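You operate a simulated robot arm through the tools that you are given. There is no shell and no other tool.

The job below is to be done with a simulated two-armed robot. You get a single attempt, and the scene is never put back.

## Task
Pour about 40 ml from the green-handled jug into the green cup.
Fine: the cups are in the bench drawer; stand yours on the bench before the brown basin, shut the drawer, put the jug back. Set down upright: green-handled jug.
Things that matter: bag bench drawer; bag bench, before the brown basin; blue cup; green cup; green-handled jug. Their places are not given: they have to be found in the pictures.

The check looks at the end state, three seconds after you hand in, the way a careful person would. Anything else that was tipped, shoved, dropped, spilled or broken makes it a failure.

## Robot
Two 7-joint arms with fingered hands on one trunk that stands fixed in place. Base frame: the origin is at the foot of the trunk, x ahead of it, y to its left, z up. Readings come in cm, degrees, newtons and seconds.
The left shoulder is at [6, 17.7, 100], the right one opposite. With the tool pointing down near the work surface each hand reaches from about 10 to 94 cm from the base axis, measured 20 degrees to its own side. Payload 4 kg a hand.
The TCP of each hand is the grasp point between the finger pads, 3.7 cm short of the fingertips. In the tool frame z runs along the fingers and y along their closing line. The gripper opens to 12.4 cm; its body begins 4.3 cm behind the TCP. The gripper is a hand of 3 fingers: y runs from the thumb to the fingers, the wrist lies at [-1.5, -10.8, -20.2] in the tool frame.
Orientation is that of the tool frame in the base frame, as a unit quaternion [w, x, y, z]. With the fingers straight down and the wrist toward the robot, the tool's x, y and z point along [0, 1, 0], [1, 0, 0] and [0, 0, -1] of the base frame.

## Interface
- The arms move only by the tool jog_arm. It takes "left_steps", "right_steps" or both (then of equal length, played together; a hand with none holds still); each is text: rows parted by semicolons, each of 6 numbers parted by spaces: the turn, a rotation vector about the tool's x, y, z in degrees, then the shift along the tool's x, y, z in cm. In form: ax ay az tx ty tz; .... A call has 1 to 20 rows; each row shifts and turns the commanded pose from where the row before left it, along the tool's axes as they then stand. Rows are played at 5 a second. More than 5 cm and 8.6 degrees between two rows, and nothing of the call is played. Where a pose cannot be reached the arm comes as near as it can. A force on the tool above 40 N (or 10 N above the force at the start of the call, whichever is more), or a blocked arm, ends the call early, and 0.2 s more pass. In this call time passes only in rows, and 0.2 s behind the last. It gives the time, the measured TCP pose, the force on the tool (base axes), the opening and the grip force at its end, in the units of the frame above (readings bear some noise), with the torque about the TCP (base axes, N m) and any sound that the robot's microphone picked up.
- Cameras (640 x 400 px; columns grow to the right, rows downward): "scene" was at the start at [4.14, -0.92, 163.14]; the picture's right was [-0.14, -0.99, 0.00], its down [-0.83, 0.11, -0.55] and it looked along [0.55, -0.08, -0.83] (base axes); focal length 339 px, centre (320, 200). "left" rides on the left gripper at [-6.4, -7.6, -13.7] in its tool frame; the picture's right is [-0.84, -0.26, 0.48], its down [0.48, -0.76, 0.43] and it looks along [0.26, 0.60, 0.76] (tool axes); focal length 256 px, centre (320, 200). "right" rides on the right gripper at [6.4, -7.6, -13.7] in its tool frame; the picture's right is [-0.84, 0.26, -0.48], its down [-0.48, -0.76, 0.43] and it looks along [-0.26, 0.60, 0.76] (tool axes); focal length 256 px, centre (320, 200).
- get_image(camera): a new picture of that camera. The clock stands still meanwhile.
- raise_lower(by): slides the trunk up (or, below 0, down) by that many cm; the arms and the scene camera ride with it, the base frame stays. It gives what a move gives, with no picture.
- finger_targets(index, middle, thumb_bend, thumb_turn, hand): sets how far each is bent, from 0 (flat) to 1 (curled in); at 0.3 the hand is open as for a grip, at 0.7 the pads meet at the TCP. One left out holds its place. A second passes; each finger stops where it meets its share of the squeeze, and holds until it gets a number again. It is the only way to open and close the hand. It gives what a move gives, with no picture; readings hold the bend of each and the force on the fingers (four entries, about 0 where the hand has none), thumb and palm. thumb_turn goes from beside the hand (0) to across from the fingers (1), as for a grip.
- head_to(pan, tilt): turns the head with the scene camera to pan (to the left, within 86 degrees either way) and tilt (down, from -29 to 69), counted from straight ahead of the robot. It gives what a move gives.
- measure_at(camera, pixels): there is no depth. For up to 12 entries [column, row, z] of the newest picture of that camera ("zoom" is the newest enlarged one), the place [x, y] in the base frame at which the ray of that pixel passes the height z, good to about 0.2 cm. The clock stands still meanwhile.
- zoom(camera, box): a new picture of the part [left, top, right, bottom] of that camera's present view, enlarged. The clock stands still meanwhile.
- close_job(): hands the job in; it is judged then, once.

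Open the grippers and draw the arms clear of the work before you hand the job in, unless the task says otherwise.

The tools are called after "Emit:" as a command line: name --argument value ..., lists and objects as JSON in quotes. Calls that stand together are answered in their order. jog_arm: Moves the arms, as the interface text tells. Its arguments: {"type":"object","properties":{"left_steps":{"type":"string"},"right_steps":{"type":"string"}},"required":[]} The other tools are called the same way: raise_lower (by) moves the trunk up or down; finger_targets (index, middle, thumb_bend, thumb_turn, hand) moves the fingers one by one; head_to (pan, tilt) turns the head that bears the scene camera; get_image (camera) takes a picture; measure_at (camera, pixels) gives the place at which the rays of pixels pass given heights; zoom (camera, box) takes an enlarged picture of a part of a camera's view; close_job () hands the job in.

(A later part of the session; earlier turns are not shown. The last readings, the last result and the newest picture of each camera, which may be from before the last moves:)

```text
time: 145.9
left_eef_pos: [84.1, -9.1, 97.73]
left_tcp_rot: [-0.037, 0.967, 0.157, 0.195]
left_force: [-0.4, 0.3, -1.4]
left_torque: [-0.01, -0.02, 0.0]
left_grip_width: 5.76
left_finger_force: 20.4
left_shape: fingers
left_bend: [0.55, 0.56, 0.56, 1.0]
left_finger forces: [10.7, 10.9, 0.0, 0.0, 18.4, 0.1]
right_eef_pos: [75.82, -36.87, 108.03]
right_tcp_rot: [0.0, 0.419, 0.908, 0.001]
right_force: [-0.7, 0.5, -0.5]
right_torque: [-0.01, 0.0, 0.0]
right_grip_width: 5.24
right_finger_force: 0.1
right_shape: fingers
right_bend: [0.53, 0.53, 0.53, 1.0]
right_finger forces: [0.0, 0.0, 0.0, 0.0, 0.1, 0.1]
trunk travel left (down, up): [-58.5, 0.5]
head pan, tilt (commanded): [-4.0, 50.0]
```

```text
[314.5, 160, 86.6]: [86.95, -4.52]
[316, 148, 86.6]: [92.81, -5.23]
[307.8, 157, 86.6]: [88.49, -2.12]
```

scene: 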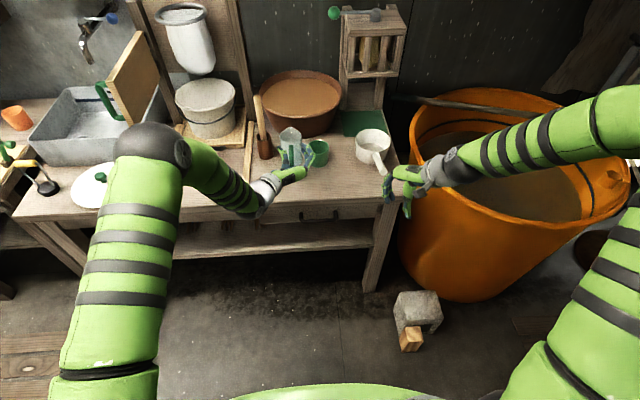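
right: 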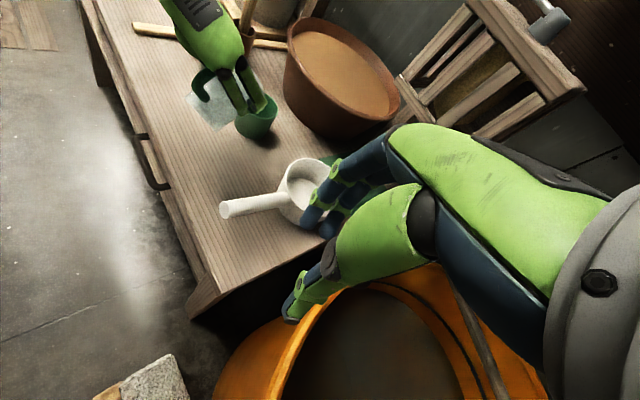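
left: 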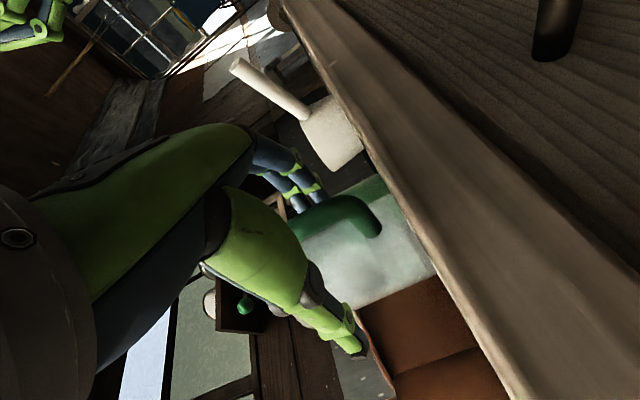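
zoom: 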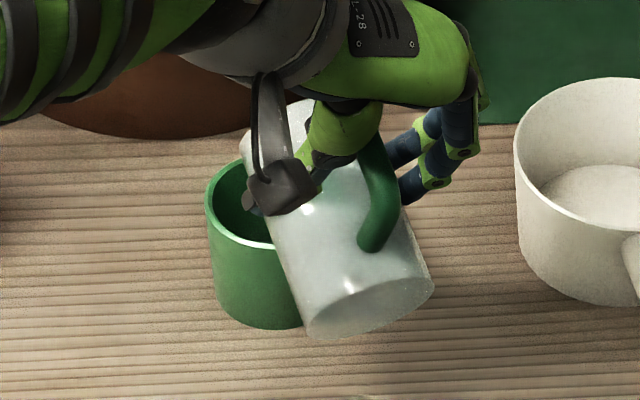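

I refresh the scene picture (needed after the trunk move) and re-measure the cup and the jug.

Emit:
get_image --camera "scene"

Emit:
measure_at --camera "scene" --pixels '[[308.1, 159, 86.6], [318.4, 160, 86.6], [308.1, 159, 86]]'

Emit:
zoom --camera "right" --box '[240, 85, 285, 135]'

```text
taken
```

scene: 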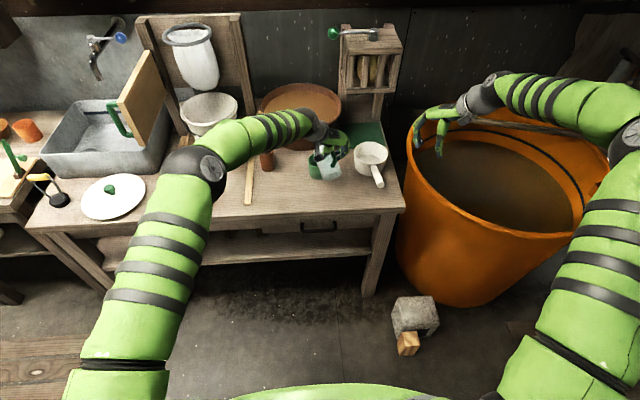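

```text
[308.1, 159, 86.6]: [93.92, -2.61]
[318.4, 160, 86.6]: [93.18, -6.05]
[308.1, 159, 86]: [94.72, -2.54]
```

```text
8.00 times, centred on (262, 110) of right
```

zoom: 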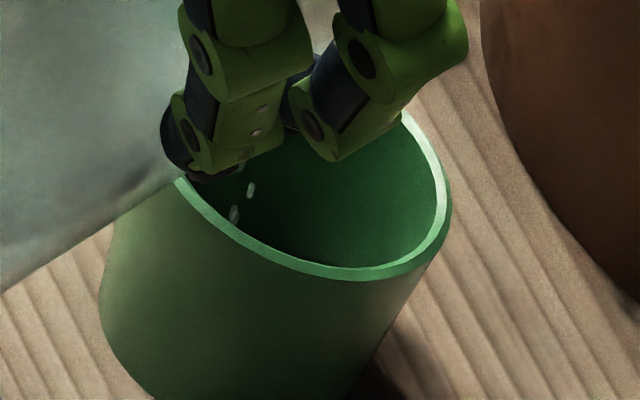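

The cup has not moved (93.2,−6.3); drops fall about 1 cm inside its near rim. I move the jug 1 cm forward along the pour direction for safety, then wait and look.

Emit:
jog_arm --left_steps "0 0 0 0.2 0 0.08; 0 0 0 0.26 0 0.11; 0 0 0 0.26 0 0.11; 0 0 0 0.2 0 0.08; 0 0 0 0 0 0; 0 0 0 0 0 0"

Emit:
zoom --camera "right" --box '[240, 85, 285, 135]'

Emit:
zoom --camera "scene" --box '[300, 130, 350, 190]'

```text
time: 147.3
left_eef_pos: [85.02, -8.95, 97.69]
left_tcp_rot: [-0.037, 0.968, 0.156, 0.195]
left_force: [0.3, 0.3, -1.3]
left_torque: [0.0, -0.05, 0.01]
left_grip_width: 5.81
left_finger_force: 20.1
left_shape: fingers
left_bend: [0.55, 0.56, 0.56, 1.0]
left_finger forces: [10.8, 10.8, 0.0, 0.0, 18.6, 0.0]
right_eef_pos: [75.81, -37.01, 108.2]
right_tcp_rot: [0.0, 0.42, 0.908, 0.001]
right_force: [-0.6, -0.6, -0.9]
right_torque: [0.04, 0.0, 0.03]
right_grip_width: 5.26
right_finger_force: 0.1
right_shape: fingers
right_bend: [0.53, 0.53, 0.53, 1.0]
right_finger forces: [0.1, 0.1, 0.0, 0.1, 0.1, 0.1]
trunk travel left (down, up): [-58.5, 0.5]
head pan, tilt (commanded): [-4.0, 50.0]
```

```text
8.00 times, centred on (262, 110) of right
```

zoom: 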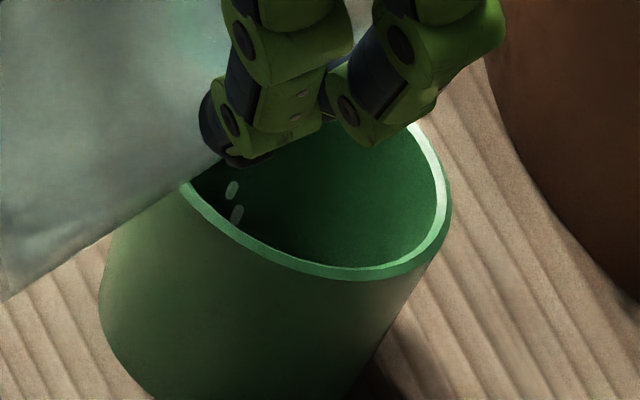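

```text
6.67 times, centred on (325, 160) of scene
```

zoom: 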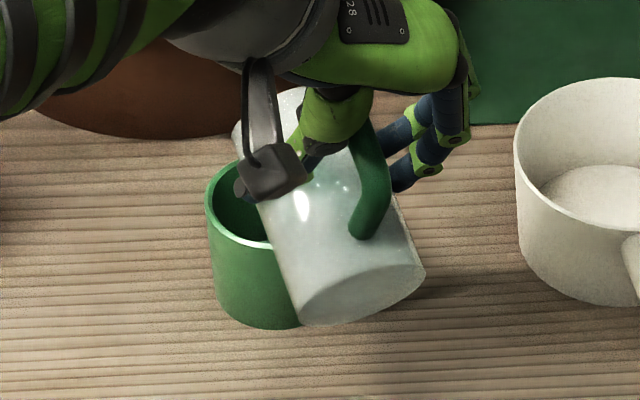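

Drops again at the near-left inner side. I wait a second without moving and look again to see how the fall line and the level evolve.

Emit:
jog_arm --left_steps "0 0 0 0 0 0; 0 0 0 0 0 0; 0 0 0 0 0 0; 0 0 0 0 0 0; 0 0 0 0 0 0"

Emit:
zoom --camera "right" --box '[240, 85, 285, 135]'

Emit:
zoom --camera "right" --box '[215, 50, 305, 150]'

```text
time: 148.5
left_eef_pos: [85.05, -8.79, 97.78]
left_tcp_rot: [-0.037, 0.968, 0.156, 0.194]
left_force: [-0.8, 0.1, -1.6]
left_torque: [0.01, -0.01, 0.0]
left_grip_width: 5.76
left_finger_force: 19.7
left_shape: fingers
left_bend: [0.55, 0.56, 0.56, 1.0]
left_finger forces: [10.7, 10.8, 0.0, 0.1, 18.5, 0.0]
right_eef_pos: [75.87, -36.99, 108.19]
right_tcp_rot: [-0.001, 0.419, 0.908, 0.002]
right_force: [0.5, -0.3, 0.1]
right_torque: [0.0, -0.03, -0.01]
right_grip_width: 5.25
right_finger_force: 0.0
right_shape: fingers
right_bend: [0.53, 0.53, 0.53, 1.0]
right_finger forces: [0.0, 0.1, 0.1, 0.1, 0.1, 0.0]
trunk travel left (down, up): [-58.5, 0.5]
head pan, tilt (commanded): [-4.0, 50.0]
```

```text
8.00 times, centred on (262, 110) of right
```

zoom: 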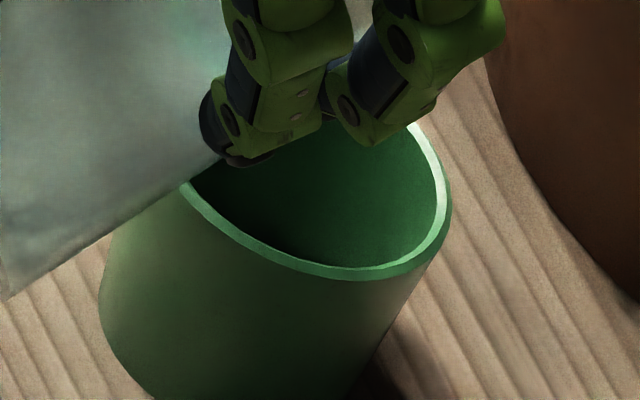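

```text
4.00 times, centred on (260, 100) of right
```

zoom: 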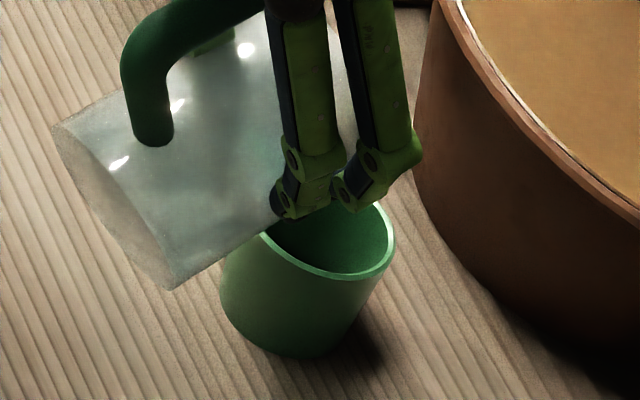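

The dripping stopped on its own, so the flow is quasi-static and starts at about 66.8°. I go on in 1.5° steps, waiting for the flow to settle each time.

Emit:
jog_arm --left_steps "0 -0.4 0 0.07 0 -0.03; 0 -0.6 0 0.105 0 -0.044; 0 -0.5 0 0.087 0 -0.036; 0 0 0 0 0 0; 0 0 0 0 0 0"

Emit:
zoom --camera "right" --box '[240, 85, 285, 135]'

Emit:
jog_arm --left_steps "0 0 0 0 0 0; 0 0 0 0 0 0; 0 0 0 0 0 0; 0 0 0 0 0 0"

Emit:
zoom --camera "right" --box '[240, 85, 285, 135]'

```text
time: 149.7
left_eef_pos: [85.36, -8.72, 97.94]
left_tcp_rot: [-0.034, 0.97, 0.158, 0.181]
left_force: [0.3, -0.6, -1.0]
left_torque: [0.01, 0.0, -0.03]
left_grip_width: 5.79
left_finger_force: 20.0
left_shape: fingers
left_bend: [0.55, 0.56, 0.56, 1.0]
left_finger forces: [10.7, 10.8, 0.0, 0.1, 18.4, 0.1]
right_eef_pos: [75.85, -36.89, 108.13]
right_tcp_rot: [0.0, 0.419, 0.908, 0.001]
right_force: [-0.1, 0.6, -0.2]
right_torque: [0.03, -0.03, -0.02]
right_grip_width: 5.27
right_finger_force: 0.1
right_shape: fingers
right_bend: [0.53, 0.53, 0.53, 1.0]
right_finger forces: [0.0, 0.0, 0.0, 0.0, 0.0, 0.1]
trunk travel left (down, up): [-58.5, 0.5]
head pan, tilt (commanded): [-4.0, 50.0]
```

```text
8.00 times, centred on (262, 110) of right
```

zoom: 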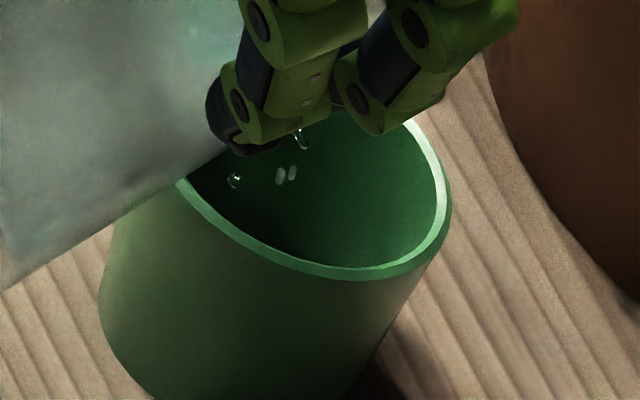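

```text
time: 150.7
left_eef_pos: [85.29, -8.7, 97.89]
left_tcp_rot: [-0.035, 0.97, 0.158, 0.182]
left_force: [-0.6, -0.5, -0.6]
left_torque: [-0.01, -0.02, -0.02]
left_grip_width: 5.78
left_finger_force: 19.9
left_shape: fingers
left_bend: [0.55, 0.56, 0.56, 1.0]
left_finger forces: [10.7, 10.8, 0.0, 0.1, 18.5, 0.0]
right_eef_pos: [75.81, -36.97, 108.14]
right_tcp_rot: [0.0, 0.42, 0.908, 0.002]
right_force: [-0.2, 0.1, 0.2]
right_torque: [-0.03, 0.05, 0.02]
right_grip_width: 5.24
right_finger_force: 0.2
right_shape: fingers
right_bend: [0.53, 0.53, 0.53, 1.0]
right_finger forces: [0.0, 0.0, 0.0, 0.0, 0.0, 0.0]
trunk travel left (down, up): [-58.5, 0.5]
head pan, tilt (commanded): [-4.0, 50.0]
```

```text
8.00 times, centred on (262, 110) of right
```

zoom: 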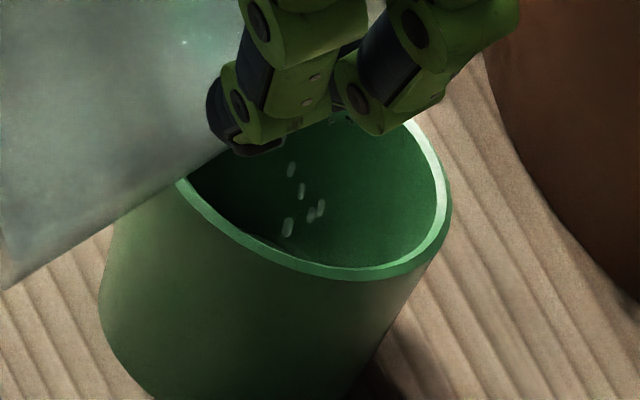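

The stream of droplets lands mid-cup. I continue with 1.5° steps, giving time to settle.

Emit:
jog_arm --left_steps "0 0 0 0 0 0; 0 0 0 0 0 0; 0 0 0 0 0 0; 0 0 0 0 0 0; 0 0 0 0 0 0; 0 0 0 0 0 0"

Emit:
zoom --camera "right" --box '[240, 85, 285, 135]'

Emit:
jog_arm --left_steps "0 -0.4 0 0.07 0 -0.03; 0 -0.6 0 0.105 0 -0.044; 0 -0.5 0 0.087 0 -0.036; 0 0 0 0 0 0; 0 0 0 0 0 0; 0 0 0 0 0 0; 0 0 0 0 0 0"

Emit:
zoom --camera "right" --box '[240, 85, 285, 135]'

```text
time: 152.1
left_eef_pos: [85.29, -8.73, 97.97]
left_tcp_rot: [-0.035, 0.97, 0.157, 0.181]
left_force: [0.1, 0.2, -1.3]
left_torque: [0.01, 0.02, -0.02]
left_grip_width: 5.78
left_finger_force: 20.1
left_shape: fingers
left_bend: [0.55, 0.56, 0.56, 1.0]
left_finger forces: [10.7, 10.8, 0.1, 0.0, 18.5, 0.0]
right_eef_pos: [75.85, -37.11, 108.01]
right_tcp_rot: [-0.001, 0.42, 0.908, 0.001]
right_force: [-0.1, -0.8, -0.3]
right_torque: [0.02, -0.01, 0.03]
right_grip_width: 5.27
right_finger_force: 0.0
right_shape: fingers
right_bend: [0.53, 0.53, 0.53, 1.0]
right_finger forces: [0.1, 0.0, 0.1, 0.0, 0.0, 0.0]
trunk travel left (down, up): [-58.5, 0.5]
head pan, tilt (commanded): [-4.0, 50.0]
```

```text
8.00 times, centred on (262, 110) of right
```

zoom: 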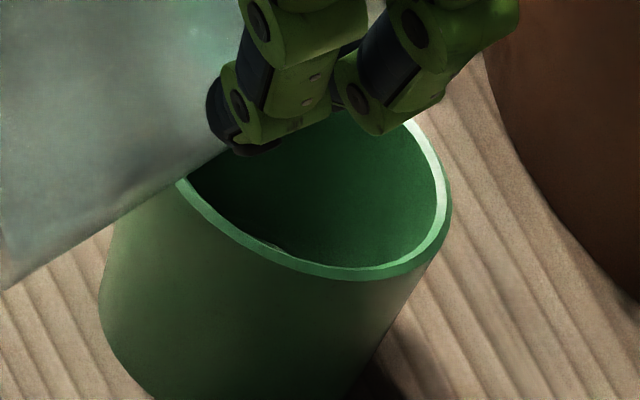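

```text
time: 153.7
left_eef_pos: [85.56, -8.6, 98.16]
left_tcp_rot: [-0.032, 0.972, 0.157, 0.169]
left_force: [-0.6, -1.0, -1.1]
left_torque: [0.01, -0.01, 0.02]
left_grip_width: 5.79
left_finger_force: 19.8
left_shape: fingers
left_bend: [0.55, 0.56, 0.56, 1.0]
left_finger forces: [10.7, 10.8, 0.0, 0.1, 18.5, 0.0]
right_eef_pos: [75.95, -36.96, 108.02]
right_tcp_rot: [-0.001, 0.42, 0.908, 0.001]
right_force: [-0.4, -0.6, -0.3]
right_torque: [0.0, 0.01, -0.01]
right_grip_width: 5.25
right_finger_force: 0.0
right_shape: fingers
right_bend: [0.53, 0.53, 0.53, 1.0]
right_finger forces: [0.0, 0.1, 0.1, 0.0, 0.1, 0.1]
trunk travel left (down, up): [-58.5, 0.5]
head pan, tilt (commanded): [-4.0, 50.0]
```

```text
8.00 times, centred on (262, 110) of right
```

zoom: 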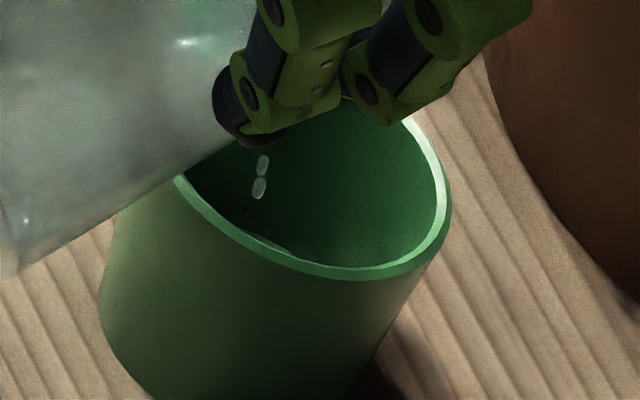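

θ≈70°, droplets keep landing inside. Next step.

Emit:
jog_arm --left_steps "0 0 0 0 0 0; 0 0 0 0 0 0; 0 0 0 0 0 0; 0 0 0 0 0 0; 0 -0.4 0 0.07 0 -0.03; 0 -0.6 0 0.105 0 -0.044; 0 -0.5 0 0.087 0 -0.036; 0 0 0 0 0 0; 0 0 0 0 0 0; 0 0 0 0 0 0; 0 0 0 0 0 0"

Emit:
zoom --camera "right" --box '[240, 85, 285, 135]'

Emit:
jog_arm --left_steps "0 0 0 0 0 0; 0 0 0 0 0 0; 0 0 0 0 0 0; 0 0 0 0 0 0; 0 0 0 0 0 0"

Emit:
zoom --camera "right" --box '[215, 50, 305, 150]'

```text
time: 156.1
left_eef_pos: [85.8, -8.55, 98.35]
left_tcp_rot: [-0.03, 0.975, 0.158, 0.156]
left_force: [-0.2, -0.2, -1.2]
left_torque: [0.01, 0.03, -0.01]
left_grip_width: 5.8
left_finger_force: 19.9
left_shape: fingers
left_bend: [0.55, 0.56, 0.56, 1.0]
left_finger forces: [10.7, 10.8, 0.0, 0.1, 18.6, 0.0]
right_eef_pos: [75.82, -37.06, 108.13]
right_tcp_rot: [0.0, 0.419, 0.908, 0.002]
right_force: [0.0, 0.2, 0.0]
right_torque: [-0.03, 0.03, 0.01]
right_grip_width: 5.26
right_finger_force: 0.0
right_shape: fingers
right_bend: [0.53, 0.53, 0.53, 1.0]
right_finger forces: [0.0, 0.0, 0.0, 0.0, 0.1, 0.1]
trunk travel left (down, up): [-58.5, 0.5]
head pan, tilt (commanded): [-4.0, 50.0]
```

```text
8.00 times, centred on (262, 110) of right
```

zoom: 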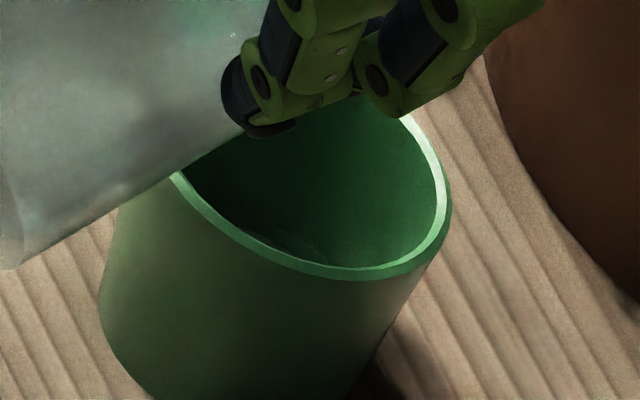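

```text
time: 157.3
left_eef_pos: [85.66, -8.61, 98.35]
left_tcp_rot: [-0.031, 0.975, 0.158, 0.156]
left_force: [0.2, 0.4, -0.2]
left_torque: [0.0, -0.01, -0.06]
left_grip_width: 5.79
left_finger_force: 19.9
left_shape: fingers
left_bend: [0.55, 0.56, 0.56, 1.0]
left_finger forces: [10.7, 10.8, 0.0, 0.0, 18.4, 0.0]
right_eef_pos: [75.81, -36.96, 108.08]
right_tcp_rot: [-0.001, 0.419, 0.908, 0.001]
right_force: [0.0, 0.6, 0.0]
right_torque: [-0.03, -0.01, -0.02]
right_grip_width: 5.24
right_finger_force: 0.0
right_shape: fingers
right_bend: [0.53, 0.53, 0.53, 1.0]
right_finger forces: [0.0, 0.1, 0.0, 0.1, 0.1, 0.0]
trunk travel left (down, up): [-58.5, 0.5]
head pan, tilt (commanded): [-4.0, 50.0]
```

```text
4.00 times, centred on (260, 100) of right
```

zoom: 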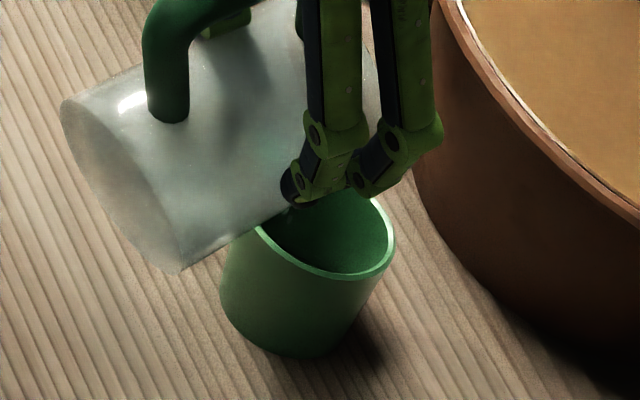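

θ≈72°, arm still within reach. A thin strip of liquid surface begins to show above the near rim of the cup at zoom (300,240). I continue.

Emit:
jog_arm --left_steps "0 -0.4 0 0.07 0 -0.03; 0 -0.6 0 0.105 0 -0.044; 0 -0.5 0 0.087 0 -0.036; 0 0 0 0 0 0; 0 0 0 0 0 0; 0 0 0 0 0 0; 0 0 0 0 0 0; 0 0 0 0 0 0; 0 0 0 0 0 0; 0 0 0 0 0 0; 0 0 0 0 0 0"

Emit:
zoom --camera "right" --box '[240, 85, 285, 135]'

Emit:
jog_arm --left_steps "0 -0.4 0 0.07 0 -0.03; 0 -0.6 0 0.105 0 -0.044; 0 -0.5 0 0.087 0 -0.036; 0 0 0 0 0 0; 0 0 0 0 0 0; 0 0 0 0 0 0; 0 0 0 0 0 0; 0 0 0 0 0 0; 0 0 0 0 0 0; 0 0 0 0 0 0; 0 0 0 0 0 0"

Emit:
zoom --camera "right" --box '[240, 85, 285, 135]'

```text
time: 159.7
left_eef_pos: [85.93, -8.56, 98.65]
left_tcp_rot: [-0.028, 0.977, 0.158, 0.143]
left_force: [-0.6, -0.1, -1.3]
left_torque: [0.03, 0.01, 0.03]
left_grip_width: 5.8
left_finger_force: 20.2
left_shape: fingers
left_bend: [0.55, 0.56, 0.56, 1.0]
left_finger forces: [10.7, 10.8, 0.0, 0.0, 18.5, 0.1]
right_eef_pos: [75.74, -37.0, 108.14]
right_tcp_rot: [-0.001, 0.42, 0.908, 0.001]
right_force: [0.0, -0.1, 0.2]
right_torque: [0.01, 0.01, 0.01]
right_grip_width: 5.25
right_finger_force: 0.1
right_shape: fingers
right_bend: [0.53, 0.53, 0.53, 1.0]
right_finger forces: [0.0, 0.1, 0.0, 0.1, 0.0, 0.0]
trunk travel left (down, up): [-58.5, 0.5]
head pan, tilt (commanded): [-4.0, 50.0]
```

```text
8.00 times, centred on (262, 110) of right
```

zoom: 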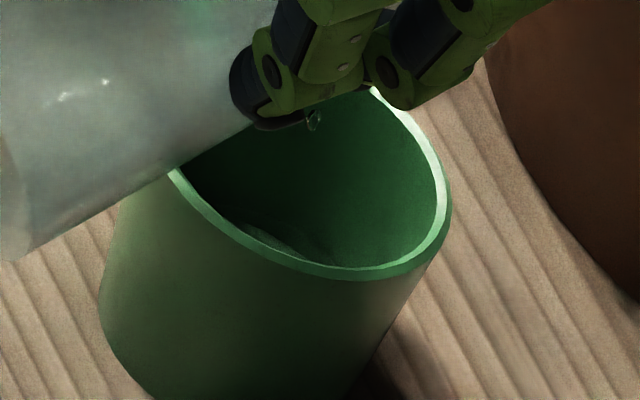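

```text
time: 162.1
left_eef_pos: [86.12, -8.49, 98.76]
left_tcp_rot: [-0.026, 0.978, 0.159, 0.131]
left_force: [-0.5, 0.2, -1.5]
left_torque: [0.0, 0.0, 0.01]
left_grip_width: 5.78
left_finger_force: 19.9
left_shape: fingers
left_bend: [0.55, 0.56, 0.56, 1.0]
left_finger forces: [10.7, 10.8, 0.0, 0.1, 18.4, 0.0]
right_eef_pos: [75.78, -37.06, 108.15]
right_tcp_rot: [-0.001, 0.42, 0.908, 0.001]
right_force: [0.8, 0.0, 0.4]
right_torque: [0.02, -0.01, 0.01]
right_grip_width: 5.25
right_finger_force: 0.1
right_shape: fingers
right_bend: [0.53, 0.53, 0.53, 1.0]
right_finger forces: [0.1, 0.1, 0.0, 0.0, 0.1, 0.0]
trunk travel left (down, up): [-58.5, 0.5]
head pan, tilt (commanded): [-4.0, 50.0]
```

```text
8.00 times, centred on (262, 110) of right
```

zoom: 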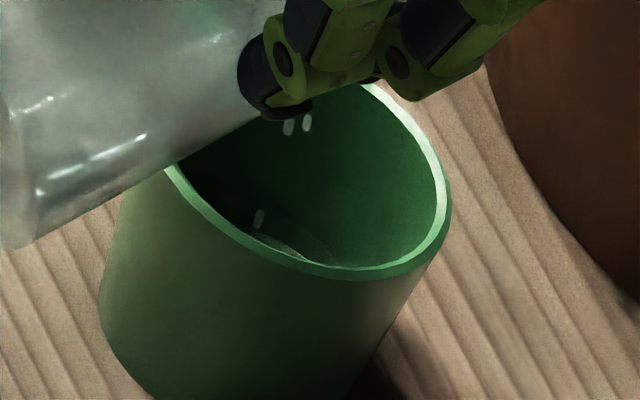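

θ≈74.5°: a liquid surface with bright edge is visible in the cup now. To judge the amount better I raise the right hand's camera 8 cm for a steeper look while the jug drips out.

Emit:
jog_arm --right_steps "0 0 0 0 0 -2; 0 0 0 0 0 -2; 0 0 0 0 0 -2; 0 0 0 0 0 -2; 0 0 0 0 0 0"

Emit:
get_image --camera "right"

Emit:
zoom --camera "right" --box '[245, 85, 295, 150]'

```text
time: 163.3
left_eef_pos: [86.26, -8.48, 98.64]
left_tcp_rot: [-0.026, 0.978, 0.159, 0.131]
left_force: [-0.4, -0.1, -2.0]
left_torque: [-0.05, 0.02, 0.01]
left_grip_width: 5.79
left_finger_force: 19.9
left_shape: fingers
left_bend: [0.55, 0.56, 0.56, 1.0]
left_finger forces: [10.7, 10.8, 0.0, 0.0, 18.6, 0.0]
right_eef_pos: [75.91, -36.84, 116.22]
right_tcp_rot: [0.001, 0.42, 0.908, 0.0]
right_force: [-0.2, 0.1, -0.7]
right_torque: [-0.01, -0.02, 0.01]
right_grip_width: 5.26
right_finger_force: 0.1
right_shape: fingers
right_bend: [0.53, 0.53, 0.53, 1.0]
right_finger forces: [0.0, 0.0, 0.1, 0.1, 0.1, 0.1]
trunk travel left (down, up): [-58.5, 0.5]
head pan, tilt (commanded): [-4.0, 50.0]
```

```text
taken
```

right: 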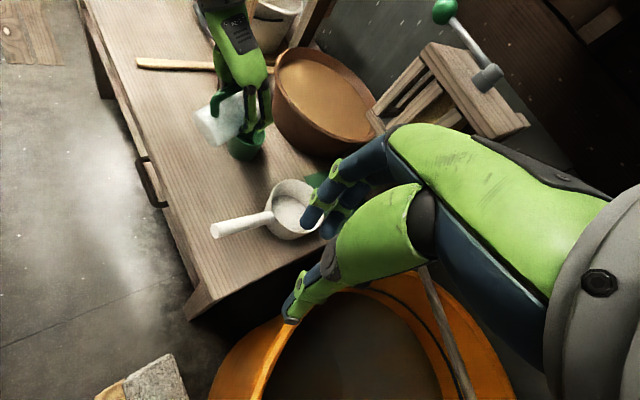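

```text
6.15 times, centred on (270, 118) of right
```

zoom: 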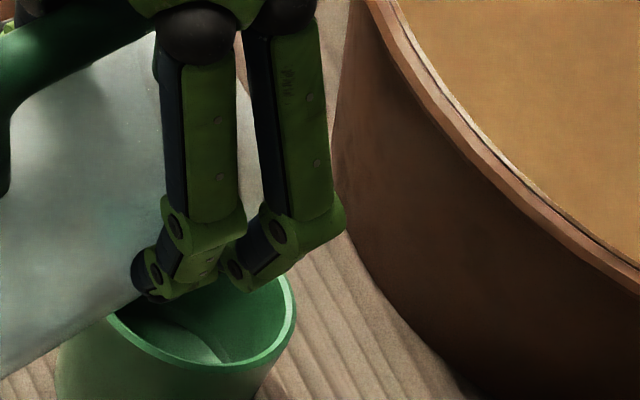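

Now the liquid surface is visible in the cup. I zoom in on it.

Emit:
zoom --camera "right" --box '[225, 122, 275, 165]'

```text
9.30 times, centred on (250, 144) of right
```

zoom: 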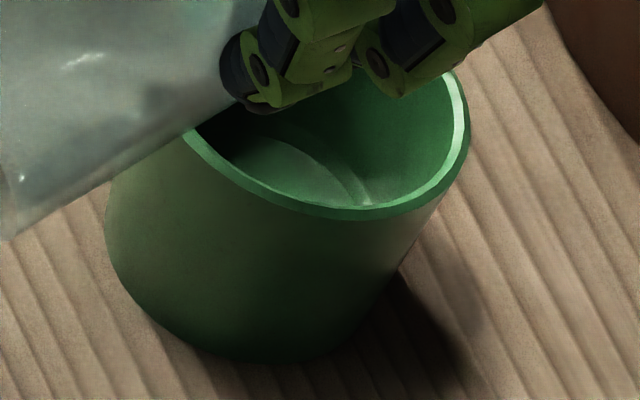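

I can see the liquid's edge against the far wall. I zoom in further to compare with the geometry.

Emit:
zoom --camera "right" --box '[240, 132, 270, 155]'

Emit:
measure_at --camera "right" --pixels '[[248.9, 139.5, 86.6], [266.1, 135.5, 86.6], [252.7, 147.2, 86.6]]'

```text
16.00 times, centred on (255, 144) of right
```

zoom: 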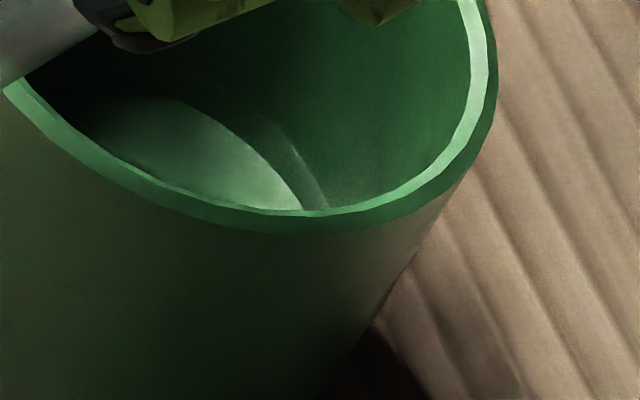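

```text
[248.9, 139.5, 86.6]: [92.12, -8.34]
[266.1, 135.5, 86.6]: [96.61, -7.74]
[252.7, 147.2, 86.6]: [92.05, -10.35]
```

The inner arc is the cup's floor edge and the outer arc the liquid's edge; their spacing corresponds to about 0.7 cm of depth, i.e. roughly 19 ml. I keep pouring in 2° steps.

Emit:
jog_arm --left_steps "0 -0.5 0 0.087 0 -0.036; 0 -0.8 0 0.14 0 -0.058; 0 -0.7 0 0.122 0 -0.051; 0 0 0 0 0 0; 0 0 0 0 0 0; 0 0 0 0 0 0; 0 0 0 0 0 0; 0 0 0 0 0 0; 0 0 0 0 0 0; 0 0 0 0 0 0; 0 0 0 0 0 0"

Emit:
zoom --camera "right" --box '[225, 122, 275, 165]'

Emit:
jog_arm --left_steps "0 -0.5 0 0.087 0 -0.036; 0 -0.8 0 0.14 0 -0.058; 0 -0.7 0 0.122 0 -0.051; 0 0 0 0 0 0; 0 0 0 0 0 0; 0 0 0 0 0 0; 0 0 0 0 0 0; 0 0 0 0 0 0; 0 0 0 0 0 0; 0 0 0 0 0 0; 0 0 0 0 0 0"

Emit:
zoom --camera "right" --box '[240, 132, 270, 155]'

Emit:
zoom --camera "right" --box '[205, 80, 295, 165]'

```text
time: 165.7
left_eef_pos: [86.03, -8.22, 98.87]
left_tcp_rot: [-0.024, 0.98, 0.159, 0.114]
left_force: [0.8, -0.1, -0.8]
left_torque: [0.0, 0.0, -0.02]
left_grip_width: 5.79
left_finger_force: 20.1
left_shape: fingers
left_bend: [0.55, 0.56, 0.56, 1.0]
left_finger forces: [10.7, 10.8, 0.0, 0.0, 18.7, 0.0]
left hand out of reach, approached as far as the arm can: row 3
right_eef_pos: [75.81, -36.78, 116.16]
right_tcp_rot: [0.0, 0.42, 0.908, 0.001]
right_force: [0.6, -0.6, -0.3]
right_torque: [-0.01, 0.0, -0.01]
right_grip_width: 5.24
right_finger_force: 0.0
right_shape: fingers
right_bend: [0.53, 0.53, 0.53, 1.0]
right_finger forces: [0.0, 0.0, 0.0, 0.0, 0.1, 0.0]
trunk travel left (down, up): [-58.5, 0.5]
head pan, tilt (commanded): [-4.0, 50.0]
```

```text
9.30 times, centred on (250, 144) of right
```

zoom: 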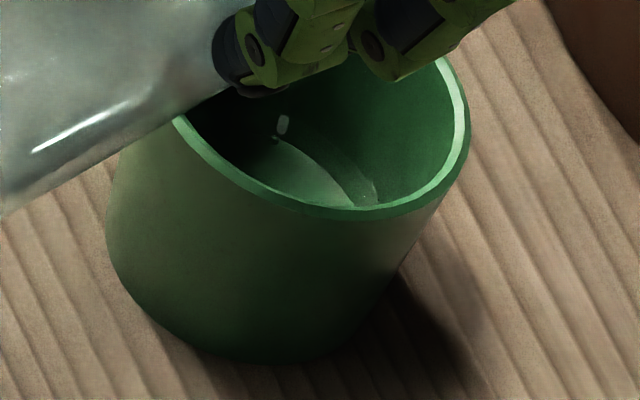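

```text
time: 168.1
left_eef_pos: [85.79, -7.76, 99.04]
left_tcp_rot: [-0.022, 0.982, 0.159, 0.096]
left_force: [0.3, 0.1, -2.0]
left_torque: [0.0, 0.0, -0.03]
left_grip_width: 5.79
left_finger_force: 20.0
left_shape: fingers
left_bend: [0.55, 0.56, 0.56, 1.0]
left_finger forces: [10.8, 10.8, 0.0, 0.0, 18.5, 0.2]
left hand out of reach, approached as far as the arm can: row 2
right_eef_pos: [75.78, -36.91, 116.06]
right_tcp_rot: [-0.001, 0.42, 0.908, 0.001]
right_force: [-0.8, -0.2, 0.0]
right_torque: [0.01, 0.0, 0.03]
right_grip_width: 5.23
right_finger_force: 0.1
right_shape: fingers
right_bend: [0.53, 0.53, 0.53, 1.0]
right_finger forces: [0.0, 0.0, 0.0, 0.0, 0.0, 0.0]
trunk travel left (down, up): [-58.5, 0.5]
head pan, tilt (commanded): [-4.0, 50.0]
```

```text
16.00 times, centred on (255, 144) of right
```

zoom: 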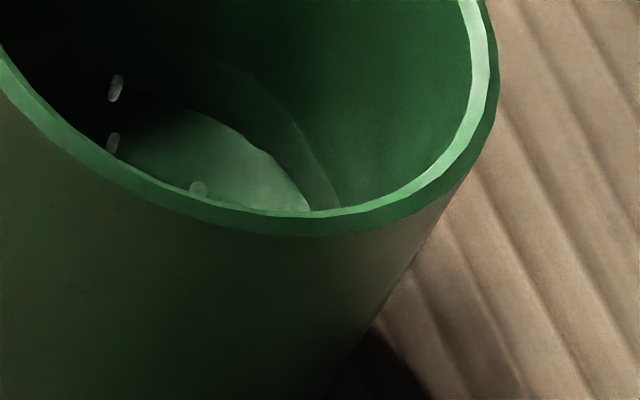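

```text
4.71 times, centred on (250, 122) of right
```

zoom: 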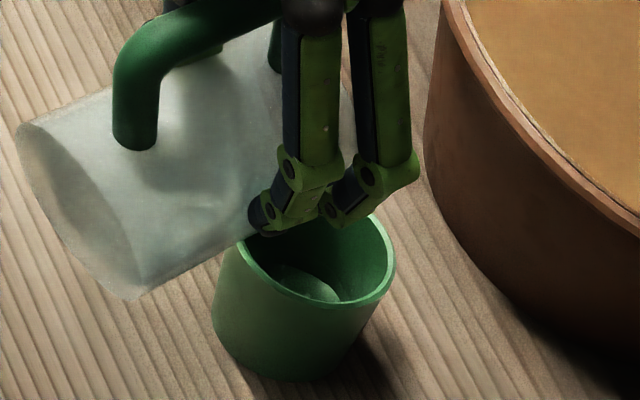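

θ≈78°; the arm starts to run out of reach, but the lip is still well over the cup and drops land inside. I zoom on the level marks.

Emit:
zoom --camera "right" --box '[244, 134, 262, 147]'

Emit:
jog_arm --left_steps "0 0 0 0 0 0; 0 0 0 0 0 0; 0 0 0 0 0 0; 0 0 0 0 0 0; 0 0 0 0 0 0; 0 0 0 0 0 0; 0 0 0 0 0 0; 0 0 0 0 0 0"

Emit:
zoom --camera "right" --box '[244, 134, 262, 147]'

```text
16.00 times, centred on (253, 140) of right
```

zoom: 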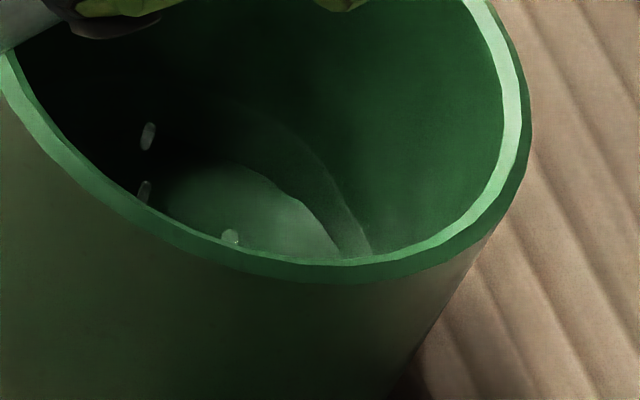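

```text
time: 169.9
left_eef_pos: [85.74, -7.74, 99.03]
left_tcp_rot: [-0.021, 0.982, 0.159, 0.097]
left_force: [0.0, 0.5, -1.2]
left_torque: [0.04, 0.0, -0.01]
left_grip_width: 5.79
left_finger_force: 20.1
left_shape: fingers
left_bend: [0.55, 0.56, 0.56, 1.0]
left_finger forces: [10.8, 10.8, 0.0, 0.0, 18.6, 0.1]
right_eef_pos: [75.74, -36.91, 116.2]
right_tcp_rot: [0.0, 0.419, 0.908, 0.001]
right_force: [0.9, 0.4, -0.2]
right_torque: [0.0, 0.02, -0.02]
right_grip_width: 5.28
right_finger_force: 0.1
right_shape: fingers
right_bend: [0.53, 0.53, 0.53, 1.0]
right_finger forces: [0.1, 0.1, 0.1, 0.1, 0.1, 0.0]
trunk travel left (down, up): [-58.5, 0.5]
head pan, tilt (commanded): [-4.0, 50.0]
```

```text
16.00 times, centred on (253, 140) of right
```

zoom: 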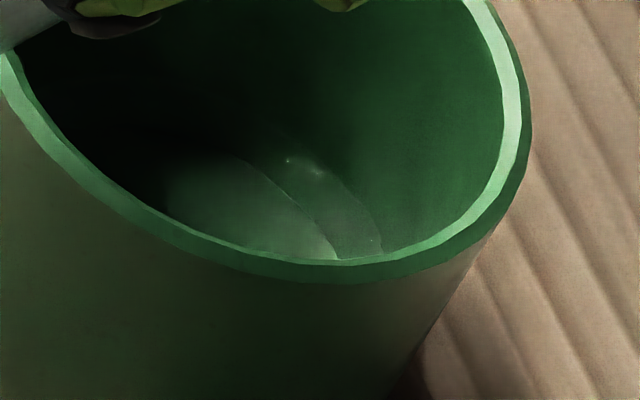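

The liquid edge has risen clearly; my estimate is now about 1.4–1.5 cm of depth, roughly 40 ml. I stop here: tilt back 20° with the lip kept over the cup.

Emit:
jog_arm --left_steps "0 0.7 0 -0.12 0 0.05; 0 1.3 0 -0.23 0 0.095; 0 2 0 -0.35 0 0.146; 0 2.5 0 -0.44 0 0.18; 0 3 0 -0.525 0 0.22; 0 3 0 -0.525 0 0.22; 0 2.5 0 -0.44 0 0.18; 0 2 0 -0.35 0 0.146; 0 1.5 0 -0.26 0 0.11; 0 1 0 -0.175 0 0.073; 0 0.5 0 -0.09 0 0.036; 0 0 0 0 0 0; 0 0 0 0 0 0"

Emit:
zoom --camera "right" --box '[205, 80, 295, 165]'

Emit:
zoom --camera "right" --box '[244, 134, 262, 147]'

```text
time: 172.7
left_eef_pos: [83.4, -8.74, 96.43]
left_tcp_rot: [-0.049, 0.951, 0.153, 0.265]
left_force: [-0.2, 0.6, -2.2]
left_torque: [0.01, 0.01, -0.01]
left_grip_width: 5.77
left_finger_force: 19.8
left_shape: fingers
left_bend: [0.55, 0.56, 0.56, 1.0]
left_finger forces: [10.6, 10.8, 0.0, 0.0, 18.5, 0.0]
right_eef_pos: [75.74, -36.84, 116.22]
right_tcp_rot: [0.0, 0.42, 0.908, 0.001]
right_force: [-0.5, 0.2, 0.0]
right_torque: [-0.03, 0.02, 0.01]
right_grip_width: 5.25
right_finger_force: 0.1
right_shape: fingers
right_bend: [0.53, 0.53, 0.53, 1.0]
right_finger forces: [0.0, 0.0, 0.0, 0.0, 0.0, 0.0]
trunk travel left (down, up): [-58.5, 0.5]
head pan, tilt (commanded): [-4.0, 50.0]
```

```text
4.71 times, centred on (250, 122) of right
```

zoom: 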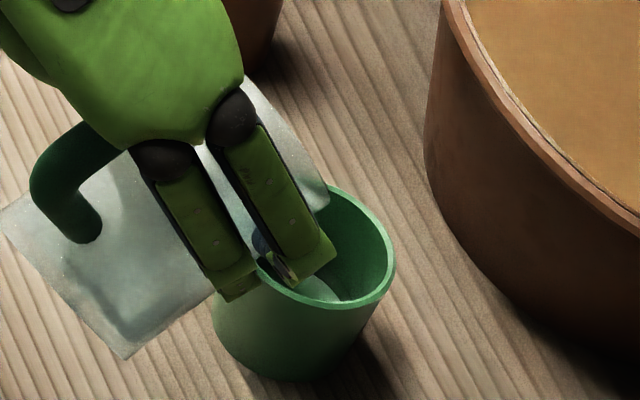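

```text
16.00 times, centred on (253, 140) of right
```

zoom: 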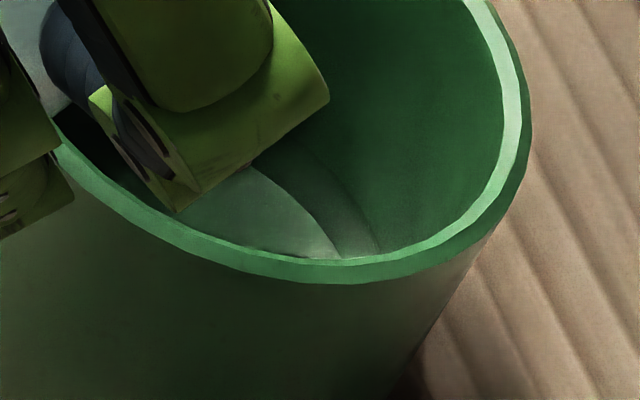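

The liquid sits calm in the cup. I lift the jug 4 cm and turn it back upright above and away from the cup.

Emit:
jog_arm --left_steps "0 0 0 0.3 0 -0.5; 0 0 0 0.45 0 -0.72; 0 0 0 0.45 0 -0.72; 0 0 0 0.45 0 -0.72; 0 0 0 0.45 0 -0.72; 0 1.5 0 0 0 0; 0 3 0 0 0 0; 0 4 0 0 0 0; 0 4.5 0 0 0 0; 0 4.5 0 0 0 0; 0 4.5 0 0 0 0; 0 4.5 0 0 0 0; 0 4.5 0 0 0 0; 0 4.5 0 0 0 0; 0 4.5 0 0 0 0; 0 4.5 0 0 0 0; 0 4.5 0 0 0 0; 0 3.5 0 0 0 0; 0 2 0 0 0 0"

Emit:
get_image --camera "right"

Emit:
zoom --camera "right" --box '[205, 80, 295, 165]'

```text
time: 176.7
left_eef_pos: [83.51, -8.74, 100.54]
left_tcp_rot: [-0.113, 0.724, 0.114, 0.671]
left_force: [0.0, 0.2, -0.9]
left_torque: [-0.03, -0.01, -0.03]
left_grip_width: 5.75
left_finger_force: 20.0
left_shape: fingers
left_bend: [0.55, 0.56, 0.56, 1.0]
left_finger forces: [10.5, 10.7, 0.0, 0.0, 18.6, 0.0]
right_eef_pos: [75.83, -36.92, 116.16]
right_tcp_rot: [-0.001, 0.42, 0.907, 0.001]
right_force: [-0.1, -0.4, -0.5]
right_torque: [-0.03, 0.01, -0.03]
right_grip_width: 5.24
right_finger_force: 0.2
right_shape: fingers
right_bend: [0.53, 0.53, 0.53, 1.0]
right_finger forces: [0.0, 0.0, 0.0, 0.0, 0.1, 0.1]
trunk travel left (down, up): [-58.5, 0.5]
head pan, tilt (commanded): [-4.0, 50.0]
```

```text
taken
```

right: 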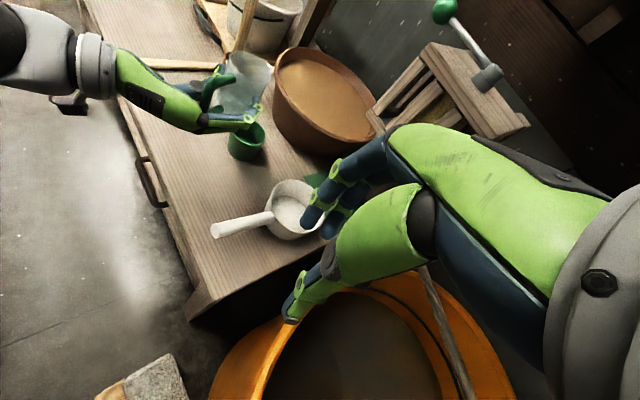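

```text
4.71 times, centred on (250, 122) of right
```

zoom: 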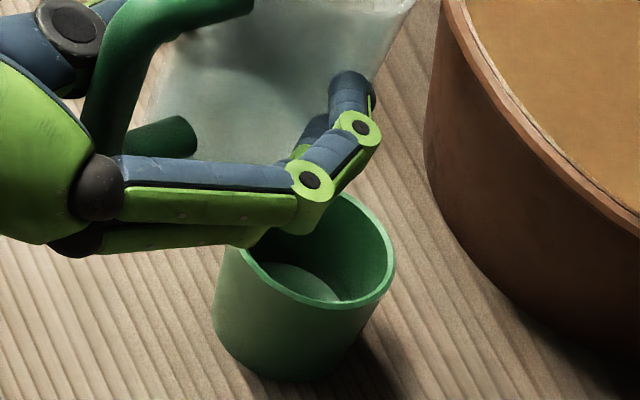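

The jug is nearly upright. I finish levelling it, carry it left over its home place and yaw it back.

Emit:
jog_arm --left_steps "0 2 0 0 -0.3 0; 0 1.5 0 0 -0.7 0.05; 0 0.7 0 0 -1.1 0.07; 0 0 0 0 -1.3 0.08; 0 0 0 0 -1.3 0.08; 0 0 0 0 -1.3 0.08; 0 0 0 0 -1.3 0.08; 0 0 0 0 -1.3 0.08; 0 0 0 0 -1.3 0.08; 0 0 0 0 -1 0.05; 0 0 0 0 -0.6 0.03; 0 0 0 0 -0.3 0.03; -2 0 0 0 0 0; -4 0 0 0 0 0; -4 0 0 0 0 0; -4 0 0 0 0 0; -4 0 0 0 0 0; -2 0 0 0 0 0; 0 0 0 0 0 0"

Emit:
get_image --camera "right"

Emit:
zoom --camera "right" --box '[215, 110, 285, 170]'

Emit:
get_image --camera "scene"

Emit:
zoom --camera "scene" --box '[280, 120, 360, 190]'

```text
time: 180.7
left_eef_pos: [80.29, 2.72, 100.65]
left_tcp_rot: [0.006, 0.708, -0.012, 0.706]
left_force: [-0.6, -0.6, -0.7]
left_torque: [0.02, 0.02, 0.0]
left_grip_width: 5.73
left_finger_force: 20.0
left_shape: fingers
left_bend: [0.56, 0.56, 0.56, 1.0]
left_finger forces: [10.5, 10.6, 0.1, 0.0, 18.7, 0.1]
right_eef_pos: [75.92, -36.87, 116.07]
right_tcp_rot: [0.0, 0.419, 0.908, 0.001]
right_force: [-0.3, 0.3, -0.9]
right_torque: [0.03, -0.01, -0.01]
right_grip_width: 5.24
right_finger_force: 0.0
right_shape: fingers
right_bend: [0.53, 0.53, 0.53, 1.0]
right_finger forces: [0.1, 0.0, 0.0, 0.1, 0.0, 0.1]
trunk travel left (down, up): [-58.5, 0.5]
head pan, tilt (commanded): [-4.0, 50.0]
```

```text
taken
```

right: 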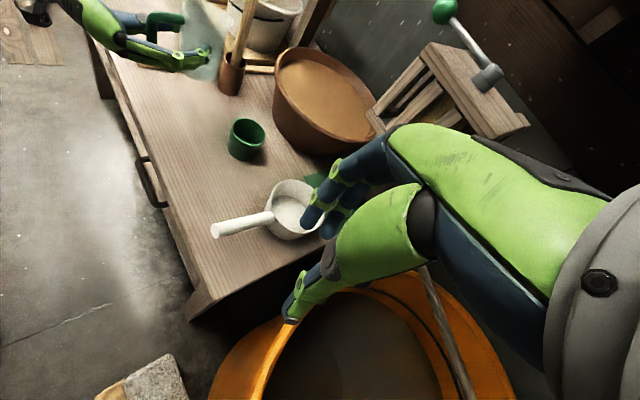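

```text
6.67 times, centred on (250, 140) of right
```

zoom: 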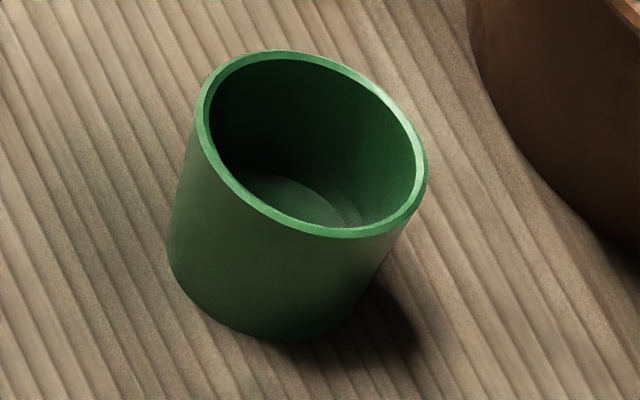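

```text
taken
```

scene: 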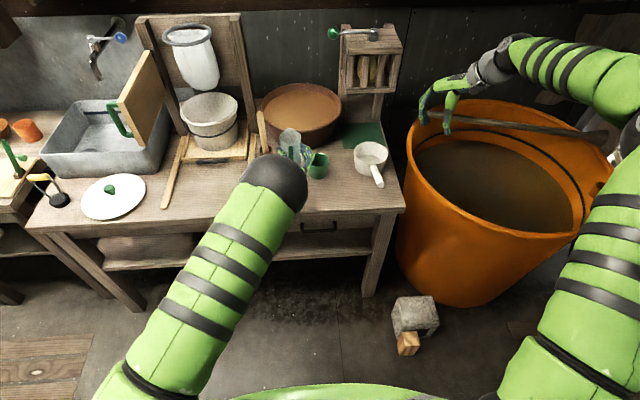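

```text
5.71 times, centred on (320, 155) of scene
```

zoom: 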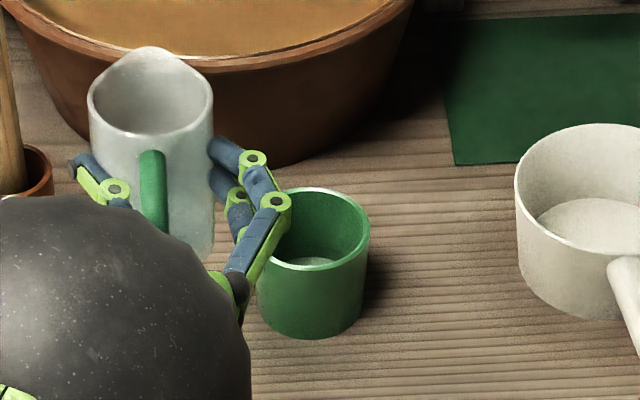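

The cup stands clear, no spill around it. I zoom in to measure rim and liquid edge precisely.

Emit:
zoom --camera "right" --box '[228, 114, 272, 164]'

Emit:
zoom --camera "scene" --box '[305, 145, 335, 185]'

```text
8.00 times, centred on (250, 139) of right
```

zoom: 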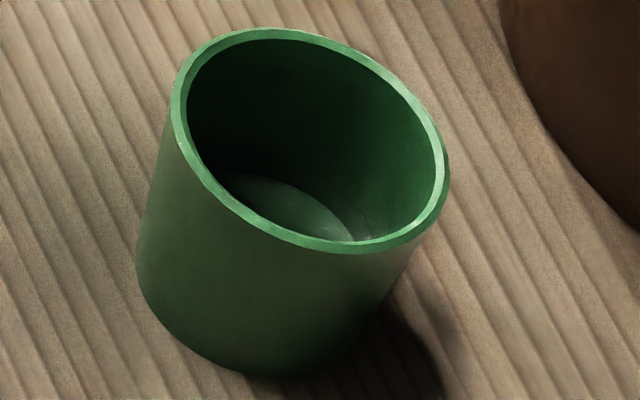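

```text
10.00 times, centred on (320, 165) of scene
```

zoom: 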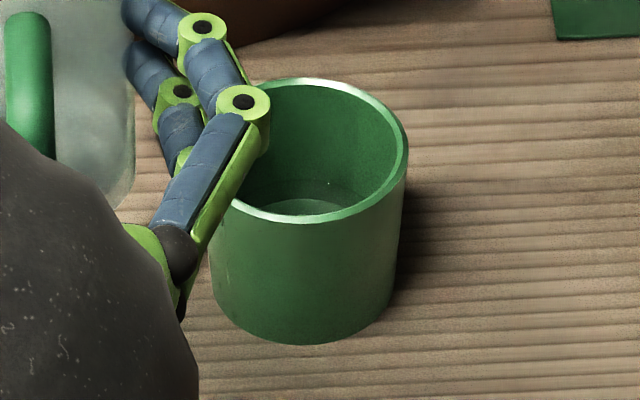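

I measure, along the cup's middle column in the scene view, the rim's far and near edges, the waterline on the far wall and the floor's far edge.

Emit:
measure_at --camera "scene" --pixels '[[318.5, 152.8, 86.6], [318.5, 167, 86.6], [318.5, 163.4, 82.5], [318.5, 163.4, 82], [318.5, 163.4, 81.5], [318.5, 163.4, 81], [318.5, 164.8, 81.5], [318.5, 164.8, 81], [318.5, 164.8, 80.5], [318.5, 179.3, 80.2], [328.8, 159, 86.6], [308.1, 159, 86.6]]'

Emit:
zoom --camera "scene" --box '[311, 155, 327, 170]'

```text
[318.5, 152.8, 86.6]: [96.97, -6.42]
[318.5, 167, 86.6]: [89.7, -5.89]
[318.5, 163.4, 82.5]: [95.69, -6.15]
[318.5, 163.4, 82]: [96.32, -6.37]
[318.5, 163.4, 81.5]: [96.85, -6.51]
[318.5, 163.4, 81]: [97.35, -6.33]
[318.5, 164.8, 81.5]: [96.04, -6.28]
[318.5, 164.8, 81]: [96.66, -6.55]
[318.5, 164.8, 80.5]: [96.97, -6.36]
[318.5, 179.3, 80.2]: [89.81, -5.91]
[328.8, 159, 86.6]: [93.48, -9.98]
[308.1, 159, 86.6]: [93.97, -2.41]
```

```text
16.00 times, centred on (319, 162) of scene
```

zoom: 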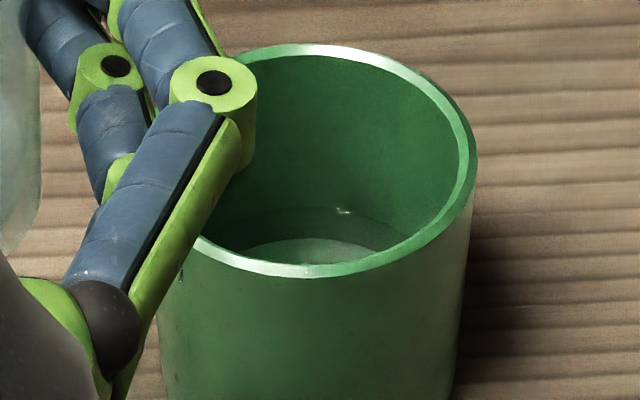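

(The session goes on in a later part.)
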